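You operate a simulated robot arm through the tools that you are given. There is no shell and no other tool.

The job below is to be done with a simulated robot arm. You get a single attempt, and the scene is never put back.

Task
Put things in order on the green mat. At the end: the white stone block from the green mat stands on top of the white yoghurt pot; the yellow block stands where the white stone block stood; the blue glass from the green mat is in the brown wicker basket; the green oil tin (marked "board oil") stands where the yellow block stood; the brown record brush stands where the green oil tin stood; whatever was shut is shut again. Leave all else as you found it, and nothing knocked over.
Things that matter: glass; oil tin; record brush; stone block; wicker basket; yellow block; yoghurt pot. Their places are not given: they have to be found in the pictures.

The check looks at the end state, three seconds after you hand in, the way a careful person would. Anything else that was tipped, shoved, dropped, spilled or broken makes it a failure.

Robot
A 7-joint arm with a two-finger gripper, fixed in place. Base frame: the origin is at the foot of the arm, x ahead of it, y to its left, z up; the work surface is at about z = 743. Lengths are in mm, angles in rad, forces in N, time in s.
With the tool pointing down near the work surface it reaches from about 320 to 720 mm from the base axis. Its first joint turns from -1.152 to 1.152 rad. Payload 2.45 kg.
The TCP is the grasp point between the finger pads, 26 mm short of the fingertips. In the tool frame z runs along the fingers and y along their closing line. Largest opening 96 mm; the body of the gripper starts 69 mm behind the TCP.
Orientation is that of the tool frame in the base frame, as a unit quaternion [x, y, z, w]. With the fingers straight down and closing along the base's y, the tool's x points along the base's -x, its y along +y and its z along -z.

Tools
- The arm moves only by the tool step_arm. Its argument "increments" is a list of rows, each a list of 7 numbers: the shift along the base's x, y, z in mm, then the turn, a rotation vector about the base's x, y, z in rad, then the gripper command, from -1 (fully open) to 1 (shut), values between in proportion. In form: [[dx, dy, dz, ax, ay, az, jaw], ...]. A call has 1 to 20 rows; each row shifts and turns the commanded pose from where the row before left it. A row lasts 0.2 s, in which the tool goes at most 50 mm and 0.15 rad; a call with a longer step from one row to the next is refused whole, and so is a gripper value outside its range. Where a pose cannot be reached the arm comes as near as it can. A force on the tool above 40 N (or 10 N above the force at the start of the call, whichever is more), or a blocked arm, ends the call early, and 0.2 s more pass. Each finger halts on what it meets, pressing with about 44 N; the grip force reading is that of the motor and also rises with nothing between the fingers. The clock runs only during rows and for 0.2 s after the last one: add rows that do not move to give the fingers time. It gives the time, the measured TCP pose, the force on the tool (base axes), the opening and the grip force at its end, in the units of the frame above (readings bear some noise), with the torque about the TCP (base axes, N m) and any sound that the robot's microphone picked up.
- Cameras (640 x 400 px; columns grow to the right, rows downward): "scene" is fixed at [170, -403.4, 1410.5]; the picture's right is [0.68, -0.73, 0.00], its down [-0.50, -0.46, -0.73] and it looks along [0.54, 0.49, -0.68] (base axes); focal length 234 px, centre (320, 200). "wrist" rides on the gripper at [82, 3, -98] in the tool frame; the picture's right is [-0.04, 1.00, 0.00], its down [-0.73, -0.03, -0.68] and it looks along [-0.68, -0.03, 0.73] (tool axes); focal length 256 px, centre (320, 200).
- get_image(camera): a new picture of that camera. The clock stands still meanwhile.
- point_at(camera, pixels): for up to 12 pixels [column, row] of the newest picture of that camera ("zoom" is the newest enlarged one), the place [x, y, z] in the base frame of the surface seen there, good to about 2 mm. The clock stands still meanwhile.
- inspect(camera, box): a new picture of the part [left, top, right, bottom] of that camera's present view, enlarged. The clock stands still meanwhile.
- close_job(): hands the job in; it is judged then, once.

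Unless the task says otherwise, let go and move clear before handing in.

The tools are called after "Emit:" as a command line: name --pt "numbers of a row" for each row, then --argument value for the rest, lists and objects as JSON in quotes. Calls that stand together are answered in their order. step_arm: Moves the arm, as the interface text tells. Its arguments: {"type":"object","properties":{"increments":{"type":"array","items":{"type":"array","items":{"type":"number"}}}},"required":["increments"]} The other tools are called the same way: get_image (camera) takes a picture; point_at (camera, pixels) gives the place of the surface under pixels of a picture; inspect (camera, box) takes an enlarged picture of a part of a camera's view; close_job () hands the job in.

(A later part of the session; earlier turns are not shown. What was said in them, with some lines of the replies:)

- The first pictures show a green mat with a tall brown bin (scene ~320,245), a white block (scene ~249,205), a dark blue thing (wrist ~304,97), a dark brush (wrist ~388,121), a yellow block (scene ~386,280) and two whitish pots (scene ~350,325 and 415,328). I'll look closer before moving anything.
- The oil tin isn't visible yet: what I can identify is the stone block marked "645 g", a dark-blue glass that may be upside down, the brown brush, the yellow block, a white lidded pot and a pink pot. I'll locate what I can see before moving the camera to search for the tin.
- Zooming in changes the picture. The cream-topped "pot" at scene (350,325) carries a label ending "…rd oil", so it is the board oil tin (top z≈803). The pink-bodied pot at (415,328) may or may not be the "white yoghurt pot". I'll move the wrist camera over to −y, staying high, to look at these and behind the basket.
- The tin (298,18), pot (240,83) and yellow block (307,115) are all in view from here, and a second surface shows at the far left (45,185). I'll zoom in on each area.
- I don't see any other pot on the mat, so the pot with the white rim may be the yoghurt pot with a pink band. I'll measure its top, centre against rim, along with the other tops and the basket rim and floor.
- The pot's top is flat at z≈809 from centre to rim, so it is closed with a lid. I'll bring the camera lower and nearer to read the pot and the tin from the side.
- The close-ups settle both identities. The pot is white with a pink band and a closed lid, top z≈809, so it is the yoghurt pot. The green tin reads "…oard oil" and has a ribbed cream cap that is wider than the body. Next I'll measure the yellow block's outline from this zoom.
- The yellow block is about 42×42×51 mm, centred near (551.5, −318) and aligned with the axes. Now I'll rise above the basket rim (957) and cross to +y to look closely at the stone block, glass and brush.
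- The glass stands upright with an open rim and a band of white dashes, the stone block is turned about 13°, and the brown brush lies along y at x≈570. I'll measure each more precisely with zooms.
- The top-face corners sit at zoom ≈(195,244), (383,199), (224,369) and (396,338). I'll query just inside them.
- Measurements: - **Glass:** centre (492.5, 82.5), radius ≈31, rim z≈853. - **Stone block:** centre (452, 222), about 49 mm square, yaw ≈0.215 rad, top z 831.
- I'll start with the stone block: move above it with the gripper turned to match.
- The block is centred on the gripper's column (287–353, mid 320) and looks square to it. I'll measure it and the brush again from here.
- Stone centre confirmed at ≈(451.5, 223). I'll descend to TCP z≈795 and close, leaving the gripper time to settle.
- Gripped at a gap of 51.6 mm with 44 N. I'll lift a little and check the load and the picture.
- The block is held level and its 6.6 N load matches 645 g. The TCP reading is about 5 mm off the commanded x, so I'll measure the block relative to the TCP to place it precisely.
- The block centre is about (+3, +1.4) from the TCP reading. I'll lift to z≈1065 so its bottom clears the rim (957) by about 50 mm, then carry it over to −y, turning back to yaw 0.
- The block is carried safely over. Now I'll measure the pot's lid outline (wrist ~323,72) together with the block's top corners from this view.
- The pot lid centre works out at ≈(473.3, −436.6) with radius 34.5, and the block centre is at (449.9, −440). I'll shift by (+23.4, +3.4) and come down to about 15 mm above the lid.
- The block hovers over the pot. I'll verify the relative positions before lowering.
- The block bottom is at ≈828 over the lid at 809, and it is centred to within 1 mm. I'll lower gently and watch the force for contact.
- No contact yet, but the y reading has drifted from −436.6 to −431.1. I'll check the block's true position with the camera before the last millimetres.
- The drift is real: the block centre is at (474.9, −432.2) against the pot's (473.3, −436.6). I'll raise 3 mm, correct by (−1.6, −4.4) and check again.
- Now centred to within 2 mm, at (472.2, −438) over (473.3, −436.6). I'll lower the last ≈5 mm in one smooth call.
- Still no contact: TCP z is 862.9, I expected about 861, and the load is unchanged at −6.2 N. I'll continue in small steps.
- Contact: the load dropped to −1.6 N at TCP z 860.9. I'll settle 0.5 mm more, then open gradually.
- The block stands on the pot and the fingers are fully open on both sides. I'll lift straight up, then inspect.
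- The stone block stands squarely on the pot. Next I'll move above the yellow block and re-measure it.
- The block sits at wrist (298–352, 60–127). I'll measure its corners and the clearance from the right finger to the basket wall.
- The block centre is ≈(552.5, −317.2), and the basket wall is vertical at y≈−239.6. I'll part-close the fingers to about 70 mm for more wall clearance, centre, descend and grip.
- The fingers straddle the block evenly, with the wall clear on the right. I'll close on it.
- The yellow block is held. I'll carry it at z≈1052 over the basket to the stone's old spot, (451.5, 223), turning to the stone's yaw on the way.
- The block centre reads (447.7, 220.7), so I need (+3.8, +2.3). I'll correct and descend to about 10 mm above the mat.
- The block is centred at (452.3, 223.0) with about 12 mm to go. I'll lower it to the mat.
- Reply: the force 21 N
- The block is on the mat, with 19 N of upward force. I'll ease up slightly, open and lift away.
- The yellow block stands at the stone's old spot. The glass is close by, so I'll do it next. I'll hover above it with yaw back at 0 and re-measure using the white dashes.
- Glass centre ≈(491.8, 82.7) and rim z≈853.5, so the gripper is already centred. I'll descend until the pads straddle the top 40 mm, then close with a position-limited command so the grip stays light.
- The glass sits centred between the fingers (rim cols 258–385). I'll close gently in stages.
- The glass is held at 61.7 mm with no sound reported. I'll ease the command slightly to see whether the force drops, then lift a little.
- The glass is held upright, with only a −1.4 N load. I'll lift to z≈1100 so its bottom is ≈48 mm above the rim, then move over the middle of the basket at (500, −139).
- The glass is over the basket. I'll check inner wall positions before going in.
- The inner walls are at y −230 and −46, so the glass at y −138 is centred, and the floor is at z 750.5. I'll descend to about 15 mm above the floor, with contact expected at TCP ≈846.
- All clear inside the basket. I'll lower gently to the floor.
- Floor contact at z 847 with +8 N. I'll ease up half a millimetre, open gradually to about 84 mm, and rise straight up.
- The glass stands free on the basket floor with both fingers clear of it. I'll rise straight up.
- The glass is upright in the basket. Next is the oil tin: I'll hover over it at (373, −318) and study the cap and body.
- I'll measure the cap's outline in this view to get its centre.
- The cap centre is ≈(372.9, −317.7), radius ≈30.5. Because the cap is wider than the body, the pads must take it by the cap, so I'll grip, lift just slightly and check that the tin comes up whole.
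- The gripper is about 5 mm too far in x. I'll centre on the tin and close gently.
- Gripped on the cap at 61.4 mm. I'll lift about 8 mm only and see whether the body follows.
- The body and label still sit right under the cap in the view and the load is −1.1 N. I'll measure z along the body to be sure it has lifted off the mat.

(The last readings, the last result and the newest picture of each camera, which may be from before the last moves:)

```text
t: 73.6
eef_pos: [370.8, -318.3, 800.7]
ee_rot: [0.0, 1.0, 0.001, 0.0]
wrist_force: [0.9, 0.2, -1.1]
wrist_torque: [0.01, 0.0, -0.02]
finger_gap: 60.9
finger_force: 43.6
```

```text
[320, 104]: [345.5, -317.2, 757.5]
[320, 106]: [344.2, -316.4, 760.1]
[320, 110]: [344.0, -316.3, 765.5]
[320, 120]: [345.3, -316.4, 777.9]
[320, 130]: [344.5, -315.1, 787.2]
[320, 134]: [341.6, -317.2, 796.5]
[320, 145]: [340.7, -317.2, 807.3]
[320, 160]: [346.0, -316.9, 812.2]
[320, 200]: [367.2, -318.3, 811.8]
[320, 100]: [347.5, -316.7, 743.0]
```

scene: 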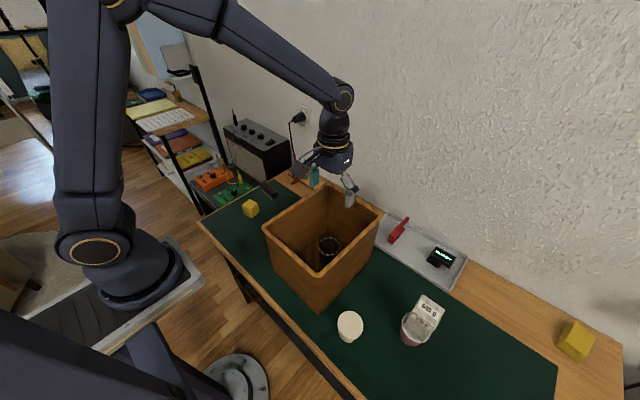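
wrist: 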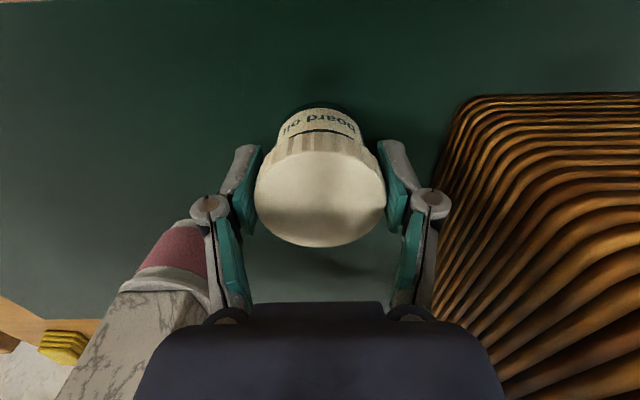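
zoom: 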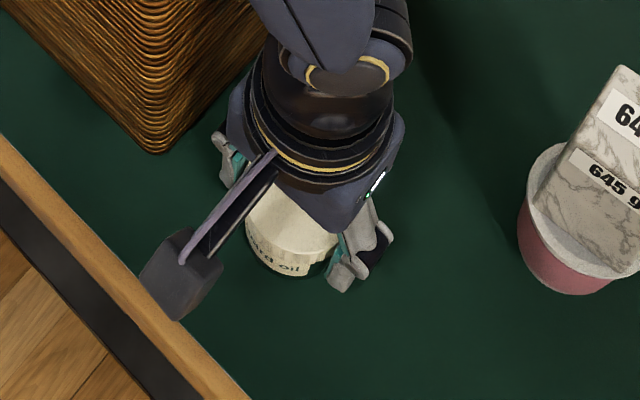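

On the same ray the mat shows just past the body's foot (px 320,100 → x 347.5, z 743). So the body's bottom is at about z 751, which means the tin came up whole with its cap still on. I'll lift it and carry it along x to the yellow block's old spot, (552.5, −317.2).

Emit:
step_arm --pt "0 0 20 0 0 0 -0.1" --pt "0 0 40 0 0 0 -0.1" --pt "0 0 45 0 0 0 -0.1" --pt "0 0 45 0 0 0 -0.1" --pt "0 0 40 0 0 0 -0.1" --pt "0 0 15 0 0 0 -0.1" --pt "20 0 0 0 0 0 -0.1" --pt "35 0 0 0 0 0 -0.1" --pt "40 0 0 0 0 0 -0.1" --pt "40 0 0 0 0 0 -0.1" --pt "30 0 0 0 0 0 -0.1" --pt "16 0 0 0 0 0 -0.1" --pt "0 0 0 0 0 0 -0.1" --pt "0 0 0 0 0 0 -0.1"

Emit:
get_image --camera "wrist"

Emit:
get_image --camera "scene"

```text
t: 76.6
eef_pos: [550.3, -317.5, 1004.8]
ee_rot: [0.0, 1.0, 0.0, 0.0]
wrist_force: [0.9, 0.0, -1.6]
wrist_torque: [0.01, -0.02, -0.02]
finger_gap: 61.1
finger_force: 44.2
```

```text
taken
```

wrist: 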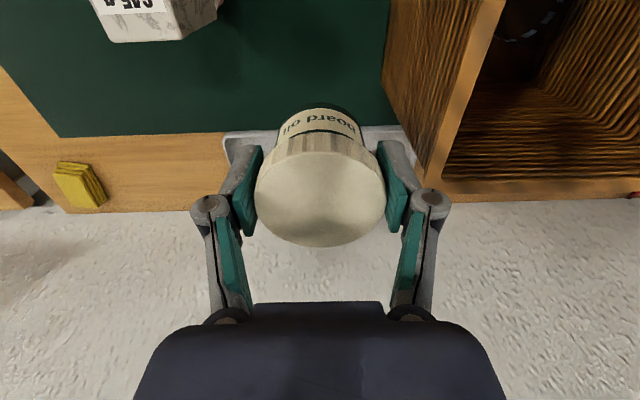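

```text
taken
```

scene: 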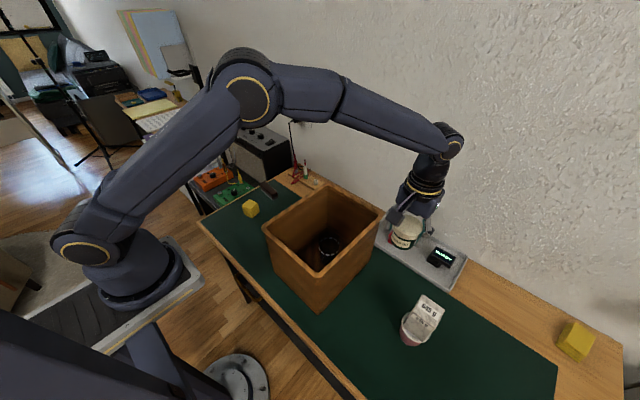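

The tin is carried whole. I'll measure its centre here before lowering.

Emit:
point_at --camera "wrist" --pixels '[[259, 190], [382, 190], [320, 243], [320, 156], [320, 195], [280, 232], [362, 232], [275, 165], [366, 165], [320, 120]]'

```text
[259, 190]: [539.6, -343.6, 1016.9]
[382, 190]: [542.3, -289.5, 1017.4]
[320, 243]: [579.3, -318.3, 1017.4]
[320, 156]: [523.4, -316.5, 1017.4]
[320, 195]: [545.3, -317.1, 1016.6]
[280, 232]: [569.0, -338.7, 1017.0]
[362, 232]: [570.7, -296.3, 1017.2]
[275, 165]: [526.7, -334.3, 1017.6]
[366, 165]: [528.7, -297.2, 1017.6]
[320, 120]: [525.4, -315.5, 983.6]
```

Tin centre ≈(551, −317) and cap top at 1017.3, so about 213 mm to go. I'll lower to about 12 mm above the mat.

Emit:
step_arm --pt "1.5 0 -20 0 0 0 -0.1" --pt "0 0 -40 0 0 0 -0.1" --pt "0 0 -45 0 0 0 -0.1" --pt "0 0 -45 0 0 0 -0.1" --pt "0 0 -30 0 0 0 -0.1" --pt "0 0 -15 0 0 0 -0.1" --pt "0 0 -6 0 0 0 -0.1" --pt "0 0 0 0 0 0 -0.1" --pt "0 0 0 0 0 0 -0.1"

Emit:
get_image --camera "wrist"

Emit:
point_at --camera "wrist" --pixels '[[259, 190], [382, 190], [320, 243], [320, 156], [320, 195], [280, 232], [362, 232], [275, 165], [366, 165], [320, 120]]'

```text
t: 78.6
eef_pos: [552.0, -318.4, 807.1]
ee_rot: [0.0, 1.0, 0.0, 0.0]
wrist_force: [0.3, -0.3, -1.4]
wrist_torque: [-0.02, 0.0, -0.03]
finger_gap: 61.1
finger_force: 44.2
```

```text
taken
```

wrist: 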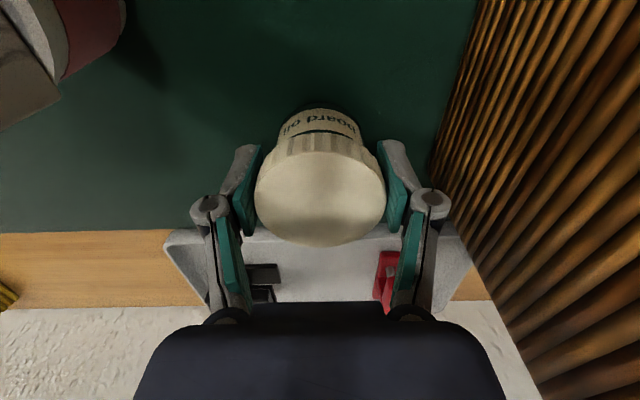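

```text
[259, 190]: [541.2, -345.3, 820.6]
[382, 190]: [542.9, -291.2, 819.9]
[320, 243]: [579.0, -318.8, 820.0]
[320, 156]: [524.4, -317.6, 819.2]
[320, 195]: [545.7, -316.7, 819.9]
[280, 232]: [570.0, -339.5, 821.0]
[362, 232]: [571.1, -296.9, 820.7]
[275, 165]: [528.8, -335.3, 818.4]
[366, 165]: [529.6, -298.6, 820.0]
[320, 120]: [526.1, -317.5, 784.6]
```

Centre ≈(552, −318), good. About 15 mm to go; lowering gently.

Emit:
step_arm --pt "0 0 -6 0 0 0 -0.1" --pt "0 0 -4 0 0 0 -0.1" --pt "0 0 -2.5 0 0 0 -0.1" --pt "0 0 -1 0 0 0 -0.1" --pt "0 0 0 0 0 0 -0.1"

Emit:
step_arm --pt "0 0 -1 0 0 0 -0.1" --pt "0 0 -0.5 0 0 0 -0.1" --pt "0 0 0 0 0 0 -0.1"

```text
t: 79.8
eef_pos: [552.6, -316.3, 792.3]
ee_rot: [0.0, 1.0, 0.0, 0.0]
wrist_force: [-0.3, -0.5, -1.5]
wrist_torque: [0.0, -0.02, 0.01]
finger_gap: 61.3
finger_force: 43.9
```

```text
t: 80.6
eef_pos: [552.5, -317.0, 790.3]
ee_rot: [0.001, 1.0, 0.0, 0.0]
wrist_force: [-2.9, 0.4, 5.6]
wrist_torque: [0.06, 0.03, 0.0]
finger_gap: 61.3
finger_force: 43.9
```

The tin is on the mat, with +5.6 N. I'll ease up slightly, open to about 82 mm and rise.

Emit:
step_arm --pt "0 0 0.4 0 0 0 -0.1" --pt "0 0 0 0 0 0 -0.3" --pt "0 0 0 0 0 0 -0.4" --pt "0 0 0 0 0 0 -0.6" --pt "0 0 0 0 0 0 -0.7" --pt "0 0 0 0 0 0 -0.7" --pt "0 0 15 0 0 0 -0.7" --pt "0 0 35 0 0 0 -0.7" --pt "0 0 45 0 0 0 -0.7" --pt "0 0 45 0 0 0 -1" --pt "0 0 45 0 0 0 -1" --pt "0 0 45 0 0 0 -1" --pt "0 0 20 0 0 0 -1" --pt "0 0 0 0 0 0 -1"

Emit:
get_image --camera "wrist"

Emit:
get_image --camera "scene"

```text
t: 83.6
eef_pos: [553.4, -317.8, 1040.9]
ee_rot: [0.0, 1.0, 0.0, 0.001]
wrist_force: [-0.3, -0.2, 0.6]
wrist_torque: [0.01, 0.0, 0.01]
finger_gap: 95.9
finger_force: 0.0
```

```text
taken
```

wrist: 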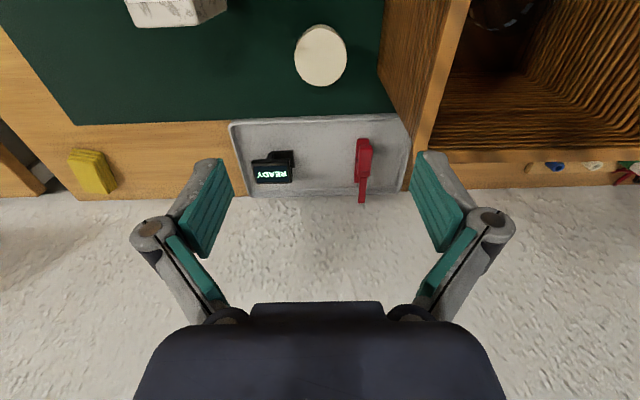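

```text
taken
```

scene: 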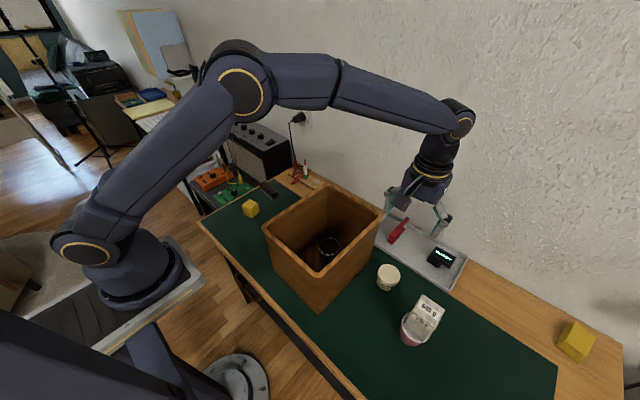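

The tin stands where the yellow block was, cap on. Next is the brush: I'll cross back at z≈1040, turning the gripper +90° on the way so it closes across the brush's width.

Emit:
step_arm --pt "0 20 0 0 0 0.05 -1" --pt "0 38 0 0 0 0.11 -1" --pt "0 40 0 0 0 0.115 -1" --pt "0 40 0 0 0 0.115 -1" --pt "0 40 0 0 0 0.115 -1" --pt "0 40 0 0 0 0.115 -1" --pt "0 40 0 0 0 0.115 -1" --pt "0 40 0 0 0 0.115 -1" --pt "0 40 0 0 0 0.115 -1" --pt "0 40 0 0 0 0.115 -1" --pt "0 40 0 0 0 0.115 -1" --pt "0 40 0 0 0 0.115 -1" --pt "0 40 0 0 0 0.115 -1" --pt "0 30 0 0 0 0.1 -1" --pt "0 20 0 0 0 0.046 -1" --pt "0 0 0 0 0 0 -1"

Emit:
get_image --camera "wrist"

Emit:
get_image --camera "scene"

```text
t: 87.0
eef_pos: [553.8, 232.0, 1041.6]
ee_rot: [0.708, -0.706, 0.0, 0.0]
wrist_force: [-0.2, 0.9, 0.2]
wrist_torque: [-0.02, 0.0, 0.0]
finger_gap: 96.1
finger_force: 0.0
```

```text
taken
```

wrist: 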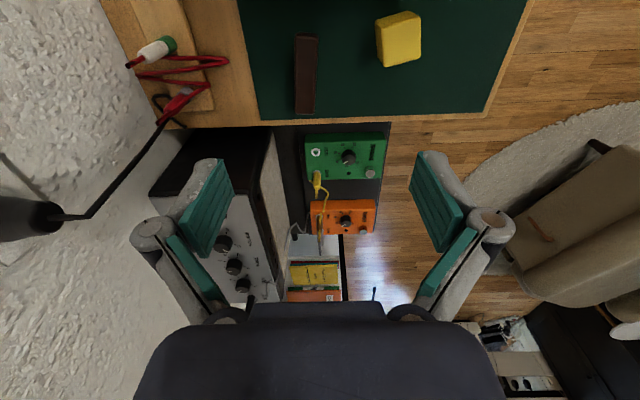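

```text
taken
```

scene: 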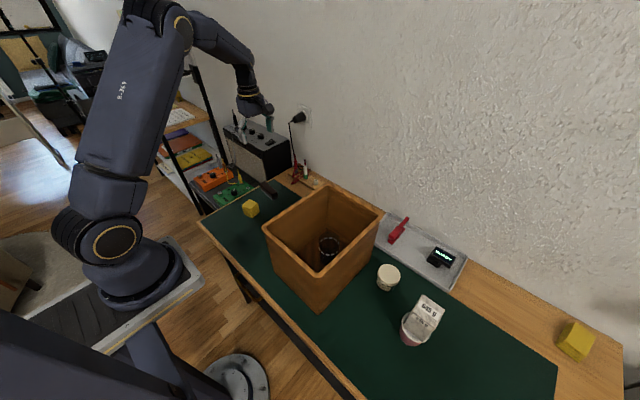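

The turn worked, and the brush is at wrist (294–318, 35–114). I'll zoom in and measure it.

Emit:
inspect --camera "wrist" --box '[265, 20, 345, 130]'

Emit:
point_at --camera "wrist" --pixels '[[298, 38], [315, 39], [296, 75], [316, 75], [297, 111], [314, 112], [306, 75], [306, 110], [306, 42], [180, 60], [215, 100], [260, 60]]'

```text
3.64 times, centred on (305, 75) of wrist
```

zoom: 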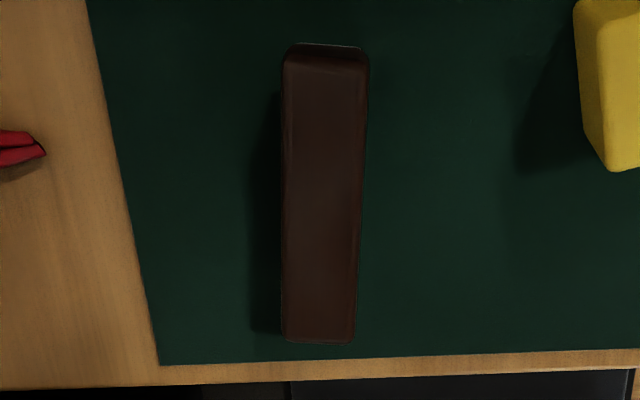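

```text
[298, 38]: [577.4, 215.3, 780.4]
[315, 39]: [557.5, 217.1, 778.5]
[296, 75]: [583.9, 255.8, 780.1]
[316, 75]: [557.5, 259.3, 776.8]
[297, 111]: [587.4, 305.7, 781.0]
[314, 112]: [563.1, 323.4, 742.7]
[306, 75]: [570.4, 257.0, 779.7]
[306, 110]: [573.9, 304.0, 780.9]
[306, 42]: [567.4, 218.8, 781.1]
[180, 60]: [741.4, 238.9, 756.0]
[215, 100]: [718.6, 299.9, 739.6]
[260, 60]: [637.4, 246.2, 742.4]
```

Emit:
point_at --camera "zoom" --pixels '[[288, 80], [286, 200], [285, 330], [364, 80], [359, 200], [353, 330], [325, 72], [320, 338], [322, 200], [325, 48], [366, 150], [290, 60]]'

```text
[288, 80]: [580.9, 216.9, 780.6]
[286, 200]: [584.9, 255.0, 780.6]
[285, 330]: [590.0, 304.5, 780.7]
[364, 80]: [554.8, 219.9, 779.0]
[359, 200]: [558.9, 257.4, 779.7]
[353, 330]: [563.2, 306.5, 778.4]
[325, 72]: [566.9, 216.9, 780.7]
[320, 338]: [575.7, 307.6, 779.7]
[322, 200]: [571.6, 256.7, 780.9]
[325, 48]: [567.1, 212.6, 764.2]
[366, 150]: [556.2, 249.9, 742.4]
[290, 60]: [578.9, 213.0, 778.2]
```

The brush runs from (567, 213) to (576, 309), turned −0.1 rad, about 28 mm wide with top z 781; its centre is ≈(571.7, 261). I'll align over it, part-closed to 60 mm.

Emit:
step_arm --pt "9 15 0 0 0 -0.05 -0.6" --pt "9 14 0 0 0 -0.05 -0.25" --pt "0 0 -40 0 0 0 -0.25" --pt "0 0 -45 0 0 0 -0.25" --pt "0 0 -45 0 0 0 -0.25" --pt "0 0 -30 0 0 0 -0.25" --pt "0 0 0 0 0 0 -0.25" --pt "0 0 0 0 0 0 -0.25"

Emit:
get_image --camera "wrist"

Emit:
get_image --camera "scene"

```text
t: 88.8
eef_pos: [569.1, 258.9, 882.5]
ee_rot: [-0.671, 0.741, 0.0, 0.0]
wrist_force: [0.7, -0.4, 0.6]
wrist_torque: [0.0, 0.04, -0.02]
finger_gap: 60.2
finger_force: 0.1
```

```text
taken
```

wrist: 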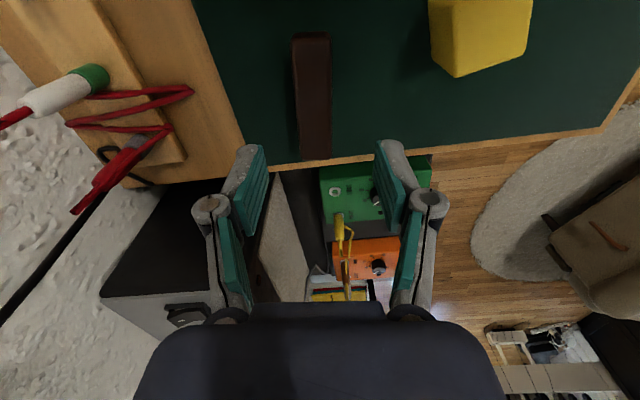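

```text
taken
```

scene: 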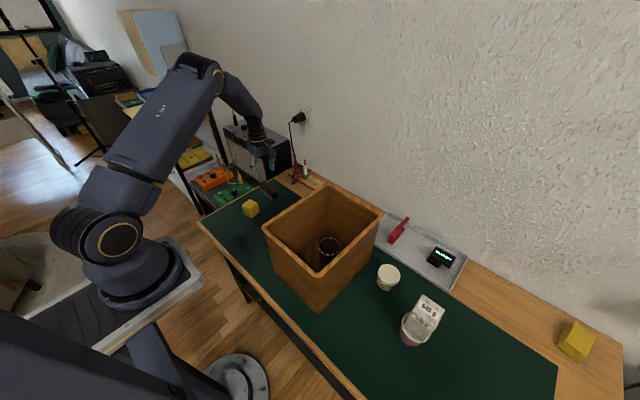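

I'll shift (+2.6, +2) to the brush's centre and descend to z≈778.

Emit:
step_arm --pt "2.6 2 0 0 0 0 -0.25" --pt "0 0 -35 0 0 0 -0.25" --pt "0 0 -35 0 0 0 -0.25" --pt "0 0 -22 0 0 0 -0.25" --pt "0 0 -10 0 0 0 -0.25" --pt "0 0 0 0 0 0 -0.25" --pt "0 0 0 0 0 0 -0.25"

Emit:
get_image --camera "wrist"

```text
t: 90.4
eef_pos: [571.7, 261.7, 778.2]
ee_rot: [-0.671, 0.742, 0.001, 0.0]
wrist_force: [0.5, 0.1, 0.2]
wrist_torque: [-0.03, 0.02, -0.01]
finger_gap: 60.1
finger_force: 0.0
```

```text
taken
```

wrist: 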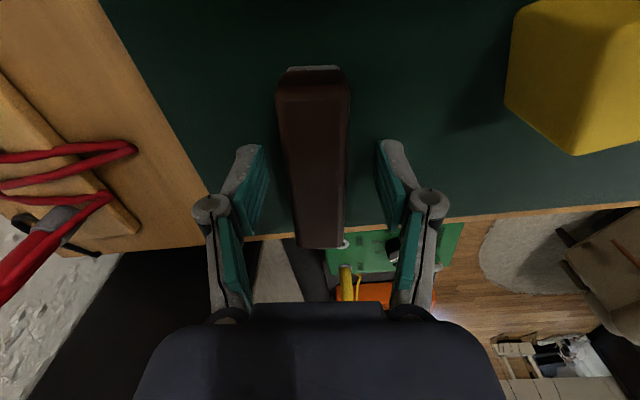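

The brush lies between the pads (cols 277–350). I'll close on it.

Emit:
step_arm --pt "0 0 0 0 0 0 0.1" --pt "0 0 0 0 0 0 0.3" --pt "0 0 0 0 0 0 0.6" --pt "0 0 0 0 0 0 0.6" --pt "0 0 0 0 0 0 0.6"

Emit:
step_arm --pt "0 0 5 0 0 0 0.6" --pt "0 0 15 0 0 0 0.6" --pt "0 0 20 0 0 0 0.6" --pt "0 0 0 0 0 0 0.6" --pt "0 0 0 0 0 0 0.6"

Emit:
get_image --camera "wrist"

Emit:
inspect --camera "scene" --box '[220, 100, 320, 230]'

```text
t: 91.6
eef_pos: [572.2, 261.4, 777.9]
ee_rot: [-0.672, 0.741, 0.0, 0.0]
wrist_force: [0.4, -0.2, 0.5]
wrist_torque: [0.01, -0.02, 0.04]
finger_gap: 28.6
finger_force: 44.3
```

```text
t: 92.8
eef_pos: [572.4, 262.2, 818.8]
ee_rot: [-0.671, 0.741, 0.0, 0.0]
wrist_force: [-0.3, 0.0, -0.1]
wrist_torque: [0.0, 0.03, -0.02]
finger_gap: 29.0
finger_force: 43.7
```

```text
taken
```

wrist: 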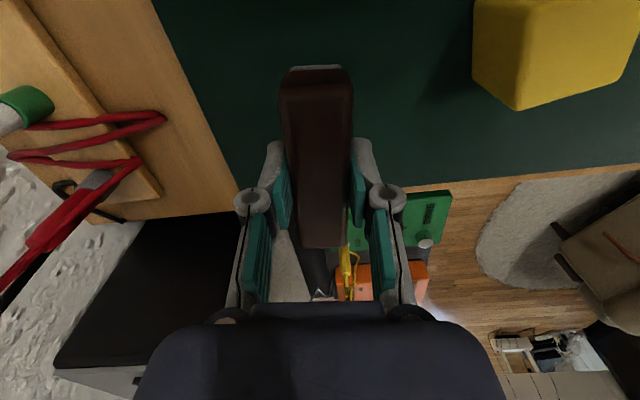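

```text
3.08 times, centred on (270, 165) of scene
```

zoom: 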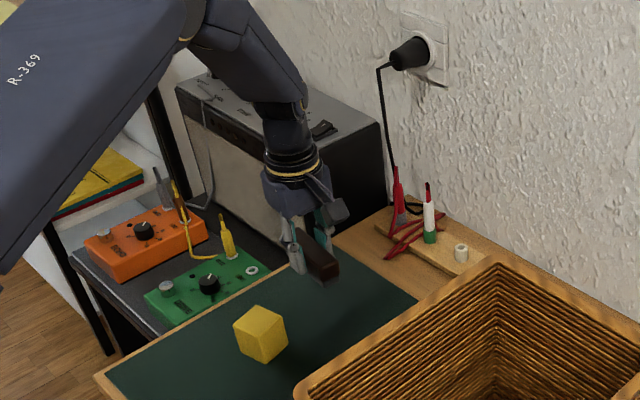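

The brush is held level. I'll lift to z≈1050 and start across, keeping its orientation, then check the pose midway.

Emit:
step_arm --pt "0 0 30 0 0 0 0.6" --pt "0 0 45 0 0 0 0.6" --pt "0 0 45 0 0 0 0.6" --pt "0 0 45 0 0 0 0.6" --pt "0 0 45 0 0 0 0.6" --pt "0 0 25 0 0 0 0.6" --pt "-5 -20 0 0 0 0 0.6" --pt "-13 -35 0 0 0 0 0.6" --pt "-14 -40 0 0 0 0 0.6" --pt "-14 -40 0 0 0 0 0.6" --pt "-14 -40 0 0 0 0 0.6" --pt "-14 -40 0 0 0 0 0.6" --pt "-14 -40 0 0 0 0 0.6" --pt "-12 -30 0 0 0 0 0.6" --pt "0 0 0 0 0 0 0.6"

Emit:
get_image --camera "scene"

```text
t: 96.0
eef_pos: [473.5, -21.1, 1052.6]
ee_rot: [-0.671, 0.742, 0.0, 0.001]
wrist_force: [0.3, -0.3, -0.9]
wrist_torque: [0.02, -0.05, 0.0]
finger_gap: 28.9
finger_force: 44.0
```

```text
taken
```

scene: 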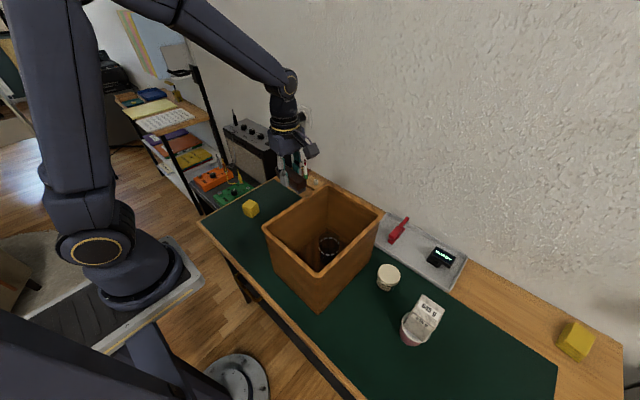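

The pose tracks well, so I'll continue to above the tin's old spot at (372.9, −317.7).

Emit:
step_arm --pt "-6 -20 0 0 0 0 0.6" --pt "-12 -35 0 0 0 0 0.6" --pt "-13.5 -40 0 0 0 0 0.6" --pt "-13.5 -40 0 0 0 0 0.6" --pt "-13.5 -40 0 0 0 0 0.6" --pt "-13.5 -40 0 0 0 0 0.6" --pt "-13.5 -40 0 0 0 0 0.6" --pt "-11 -30 0 0 0 0 0.6" --pt "-4 -12 0 0 0 0 0.6" --pt "0 0 0 0 0 0 0.6" --pt "0 0 0 0 0 0 0.6"

Emit:
get_image --camera "wrist"

Emit:
get_image --camera "scene"

```text
t: 98.4
eef_pos: [371.1, -320.9, 1053.0]
ee_rot: [-0.671, 0.741, 0.0, 0.0]
wrist_force: [0.0, 1.3, -0.5]
wrist_torque: [0.02, 0.04, 0.01]
finger_gap: 28.7
finger_force: 43.2
```

```text
taken
```

wrist: 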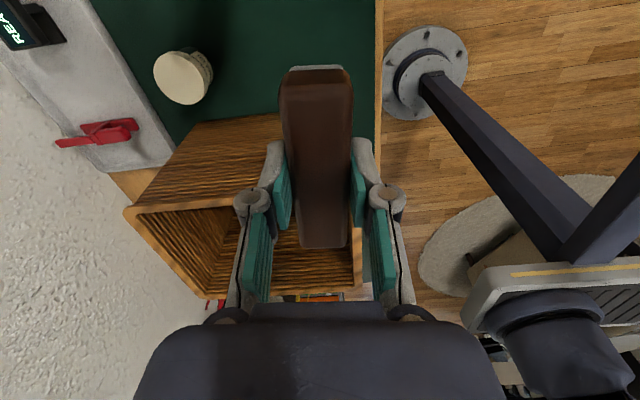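

```text
taken
```

scene: 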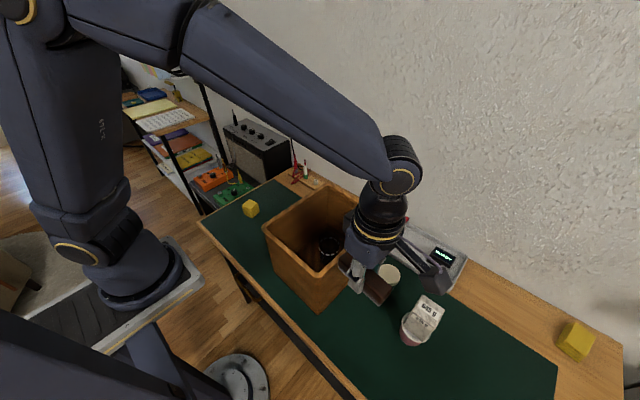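

The orientation is held. I'll measure the brush's ends and edges to centre it.

Emit:
point_at --camera "wrist" --pixels '[[315, 75], [315, 84], [322, 240], [284, 90], [348, 90], [303, 240], [344, 240], [318, 160], [290, 160], [346, 160], [316, 69]]'

```text
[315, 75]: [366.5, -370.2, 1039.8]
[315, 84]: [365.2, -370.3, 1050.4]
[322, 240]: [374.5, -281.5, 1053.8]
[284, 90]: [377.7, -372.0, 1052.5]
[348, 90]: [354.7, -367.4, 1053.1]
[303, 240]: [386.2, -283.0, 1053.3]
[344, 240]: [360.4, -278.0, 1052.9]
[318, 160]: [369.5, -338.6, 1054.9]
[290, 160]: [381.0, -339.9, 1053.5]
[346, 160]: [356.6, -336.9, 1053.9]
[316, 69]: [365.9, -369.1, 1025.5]
```

Brush centre ≈(370, −322), so I need (+2.9, +4.3). I'll lower to about 12 mm above the mat, keeping clear of the basket wall at y −240.

Emit:
step_arm --pt "2.9 4.3 0 0 0 0 0.6" --pt "0 0 -25 0 0 0 0.6" --pt "0 0 -45 0 0 0 0.6" --pt "0 0 -45 0 0 0 0.6" --pt "0 0 -45 0 0 0 0.6" --pt "0 0 -45 0 0 0 0.6" --pt "0 0 -30 0 0 0 0.6" --pt "0 0 -17 0 0 0 0.6" --pt "0 0 -8 0 0 0 0.6" --pt "0 0 0 0 0 0 0.6" --pt "0 0 0 0 0 0 0.6"

Emit:
get_image --camera "wrist"

Emit:
point_at --camera "wrist" --pixels '[[315, 75], [315, 84], [322, 240], [284, 90], [348, 90], [303, 240], [344, 240], [318, 160], [290, 160], [346, 160], [316, 69]]'

Emit:
get_image --camera "scene"

```text
t: 100.8
eef_pos: [374.2, -316.7, 792.9]
ee_rot: [-0.671, 0.741, 0.0, 0.0]
wrist_force: [0.2, 0.4, 0.2]
wrist_torque: [-0.03, -0.01, 0.0]
finger_gap: 28.8
finger_force: 43.8
```

```text
taken
```

wrist: 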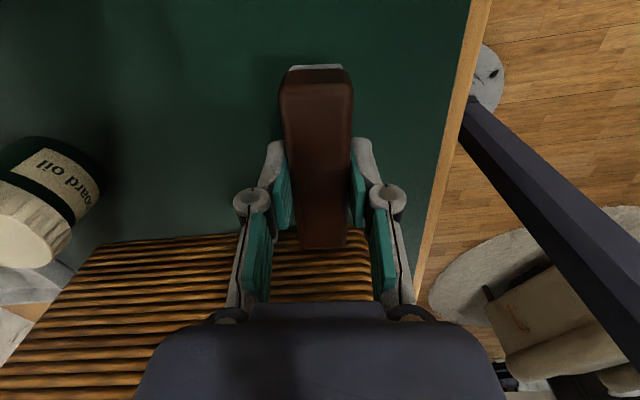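

```text
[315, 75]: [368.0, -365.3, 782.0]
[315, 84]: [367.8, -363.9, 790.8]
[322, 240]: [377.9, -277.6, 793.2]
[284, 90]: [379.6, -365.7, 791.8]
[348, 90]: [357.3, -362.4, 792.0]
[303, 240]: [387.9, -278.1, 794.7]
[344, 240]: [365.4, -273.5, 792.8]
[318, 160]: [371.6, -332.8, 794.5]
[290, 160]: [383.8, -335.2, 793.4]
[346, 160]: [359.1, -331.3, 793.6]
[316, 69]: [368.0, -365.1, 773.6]
```

```text
taken
```

scene: 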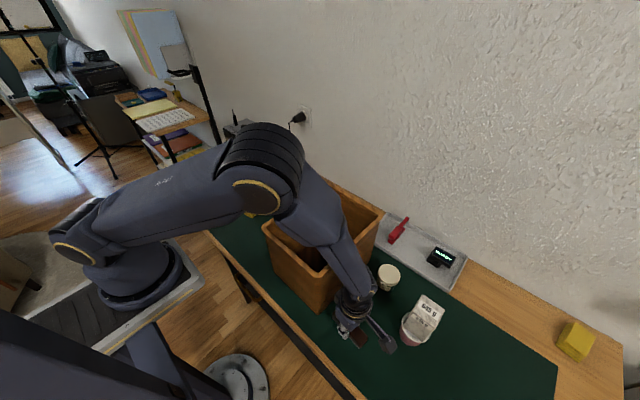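

The brush is centred at ≈(372.5, −318), 12 mm above its resting height. Lowering gently.

Emit:
step_arm --pt "0 0 -5 0 0 0 0.6" --pt "0 0 -3.5 0 0 0 0.6" --pt "0 0 -2 0 0 0 0.6" --pt "0 0 -1 0 0 0 0.6" --pt "0 0 0 0 0 0 0.6"

Emit:
step_arm --pt "0 0 -1 0 0 0 0.6" --pt "0 0 -0.7 0 0 0 0.6" --pt "0 0 0 0 0 0 0.6"

```text
t: 102.0
eef_pos: [375.3, -316.0, 782.4]
ee_rot: [-0.671, 0.742, 0.0, 0.0]
wrist_force: [0.2, -0.9, -0.8]
wrist_torque: [0.03, -0.03, 0.01]
finger_gap: 28.7
finger_force: 44.4
```

```text
t: 102.8
eef_pos: [375.2, -315.4, 781.0]
ee_rot: [-0.671, 0.741, 0.0, 0.0]
wrist_force: [0.9, -0.4, -0.4]
wrist_torque: [0.0, 0.0, -0.03]
finger_gap: 28.8
finger_force: 43.8
```

Emit:
step_arm --pt "-1 -1 -1 0 0 0 0.6" --pt "0 0 -1 0 0 0 0.6" --pt "0 0 0 0 0 0 0.6"

Emit:
step_arm --pt "0 0 -0.8 0 0 0 0.6" --pt "0 0 0 0 0 0 0.6"

```text
t: 103.6
eef_pos: [373.2, -317.3, 779.3]
ee_rot: [-0.672, 0.741, 0.0, -0.001]
wrist_force: [0.0, -0.1, -1.2]
wrist_torque: [0.0, 0.0, 0.0]
finger_gap: 28.8
finger_force: 44.3
```

```text
t: 104.2
eef_pos: [373.7, -317.6, 778.4]
ee_rot: [-0.671, 0.741, 0.0, 0.0]
wrist_force: [-1.7, 2.4, 13.1]
wrist_torque: [0.27, 0.08, 0.01]
finger_gap: 28.9
finger_force: 43.8
```

The brush rests on the mat, with +13 N at z 778. I'll ease up, open to about 60 mm and rise straight up.

Emit:
step_arm --pt "0 0 0.5 0 0 0 0.6" --pt "0 0 0 0 0 0 0.35" --pt "0 0 0 0 0 0 0.2" --pt "0 0 0 0 0 0 0" --pt "0 0 0 0 0 0 -0.25" --pt "0 0 0 0 0 0 -0.25" --pt "0 0 10 0 0 0 -0.25" --pt "0 0 30 0 0 0 -0.25" --pt "0 0 45 0 0 0 -0.25" --pt "0 0 45 0 0 0 -0.25" --pt "0 0 45 0 0 0 -0.25" --pt "0 0 45 0 0 0 -0.25" --pt "0 0 40 0 0 0 -0.5" --pt "0 0 0 0 0 0 -0.5"

Emit:
get_image --camera "wrist"

Emit:
get_image --camera "scene"

```text
t: 107.2
eef_pos: [375.7, -311.7, 1038.8]
ee_rot: [-0.671, 0.741, 0.0, 0.0]
wrist_force: [-0.4, -0.1, -0.5]
wrist_torque: [-0.02, 0.01, 0.03]
finger_gap: 71.8
finger_force: 0.0
```

```text
taken
```

wrist: 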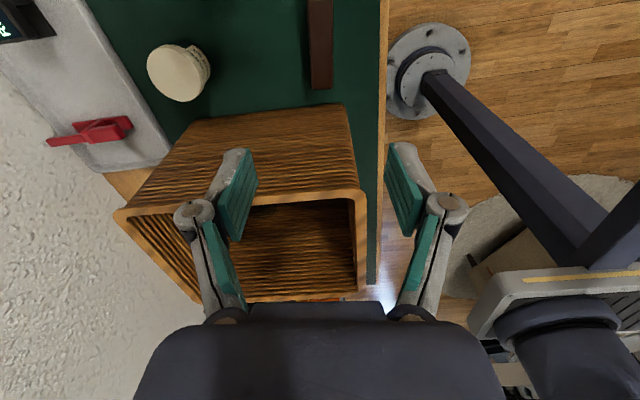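

```text
taken
```

scene: 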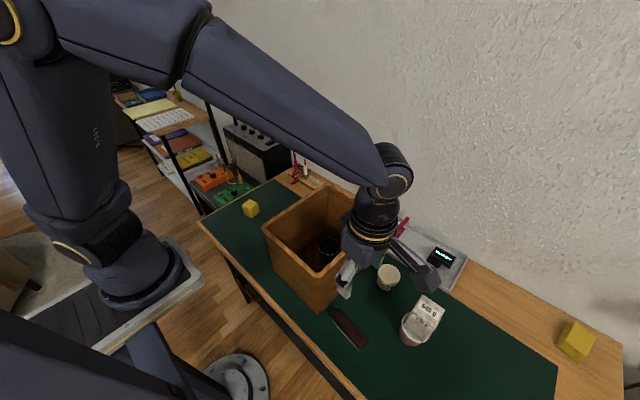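

All the moves are done and the brush stands at the tin's old spot. I'll raise the arm and return it to the starting area, then inspect everything before handing in.

Emit:
step_arm --pt "0 0 40 0 0 0 -1" --pt "0 0 40 0 0 0 -1" --pt "0 0 40 0 0 0 -1" --pt "0 0 40 0 0 0 -1" --pt "1 39 0 0 0 -0.13 -1" --pt "1 39 0 0 0 -0.134 -1" --pt "1 39 0 0 0 -0.134 -1" --pt "1 39 0 0 0 -0.134 -1" --pt "1 39 0 0 0 -0.134 -1" --pt "1 39 0 0 0 -0.134 -1" --pt "1 39 0 0 0 -0.134 -1" --pt "1 39 0 0 0 -0.134 -1" --pt "1 39 0 0 0 -0.134 -1" --pt "1 39 0 0 0 -0.134 -1" --pt "1 39 0 0 0 -0.135 -1" --pt "0 0 0 0 0 0 -1"

Emit:
get_image --camera "scene"

Emit:
get_image --camera "wrist"

Emit:
inspect --camera "scene" --box '[310, 230, 470, 370]'

Emit:
inspect --camera "scene" --box '[200, 160, 380, 300]'

```text
t: 110.6
eef_pos: [385.2, 112.7, 1197.7]
ee_rot: [0.0, 1.0, 0.0, 0.0]
wrist_force: [-0.3, 0.7, 0.0]
wrist_torque: [-0.01, 0.02, 0.01]
finger_gap: 95.8
finger_force: 0.1
```

```text
taken
```

scene: 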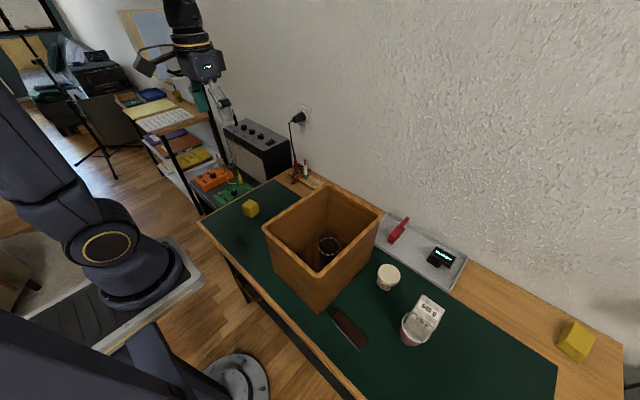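

```text
taken
```

wrist: 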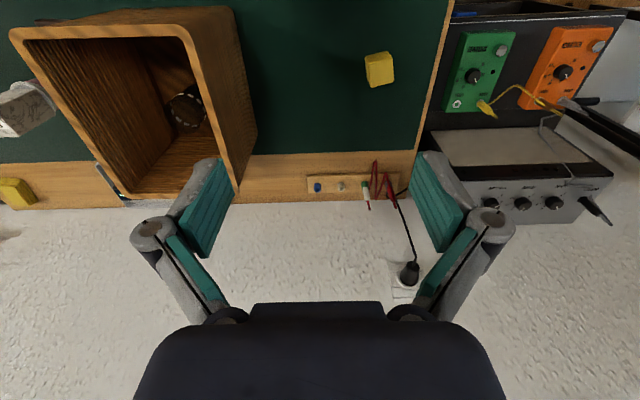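

```text
2.86 times, centred on (390, 300) of scene
```

zoom: 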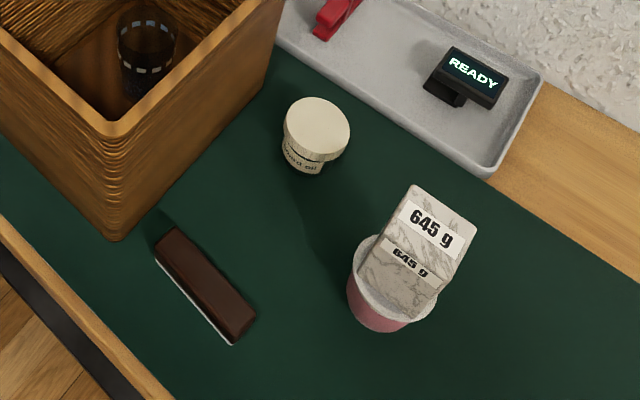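

```text
2.86 times, centred on (290, 230) of scene
```

zoom: 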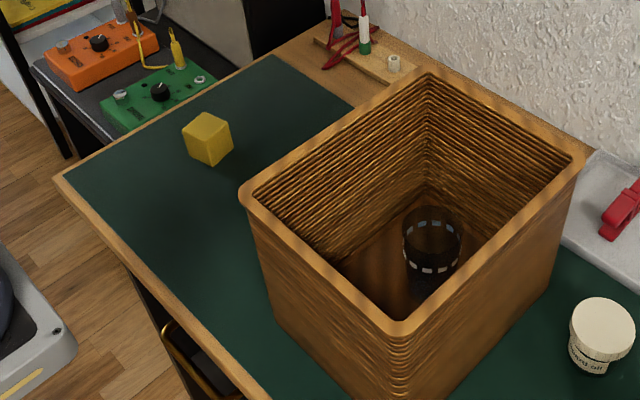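

Everything stands upright: stone on pot, tin capped, brush flat, glass in the basket and yellow block at left. A final numeric check of the positions against the targets and of the basket rim.

Emit:
point_at --camera "scene" --pixels '[[388, 272], [428, 303], [350, 330], [249, 205], [263, 228], [320, 278], [380, 212], [330, 187], [408, 334], [398, 230], [440, 258], [576, 338]]'

Emit:
point_at --camera "wrist" --pixels '[[370, 65], [390, 62], [371, 84], [392, 80], [380, 70]]'

```text
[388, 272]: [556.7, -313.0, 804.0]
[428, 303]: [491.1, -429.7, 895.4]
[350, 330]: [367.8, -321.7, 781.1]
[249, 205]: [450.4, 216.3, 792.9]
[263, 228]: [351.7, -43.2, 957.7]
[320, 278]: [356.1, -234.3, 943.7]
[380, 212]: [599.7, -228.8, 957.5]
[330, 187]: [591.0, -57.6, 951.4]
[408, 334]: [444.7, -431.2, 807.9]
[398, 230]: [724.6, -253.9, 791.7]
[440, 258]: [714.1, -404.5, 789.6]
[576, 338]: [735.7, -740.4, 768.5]
```

```text
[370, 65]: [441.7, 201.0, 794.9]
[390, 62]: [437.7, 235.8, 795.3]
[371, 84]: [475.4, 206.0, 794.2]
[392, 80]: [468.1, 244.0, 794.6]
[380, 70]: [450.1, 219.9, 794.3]
```

The readings match the targets:
- **Tin top:** z 804, near (552, −317).
- **Stone top:** z 895, on the pot.
- **Brush top:** z 781, near (372, −318).
- **Yellow block top:** z 794.5, near (452–455, 222).
- **Basket, tray and sponges:** same positions as at the start.

The gripper is empty and clear, so I'm handing in.

Emit:
close_job

```text
The job is handed in.
```

The mat is in order and I've handed the job in. The last pictures and position readings agreed with what you asked for:

- **Stone block:** it stands on top of the white yoghurt pot (the one with the pink band), centred to within about 2 mm.
- **Yellow block:** it stands where the stone block stood, turned to the same angle.
- **Blue glass:** it stands upright on the floor of the wicker basket, near the middle.
- **Oil tin:** it stands where the yellow block stood. I had to lift it by its cap, which is wider than the body; the tin came up whole and the cap stayed on.
- **Record brush:** it lies flat where the oil tin stood, with its long side still running the way it did before.

I opened nothing, so there was nothing to shut again. The basket, tray and yellow sponge stack read the same positions as at the start, and nothing was knocked over. The gripper is empty and back near its starting position.
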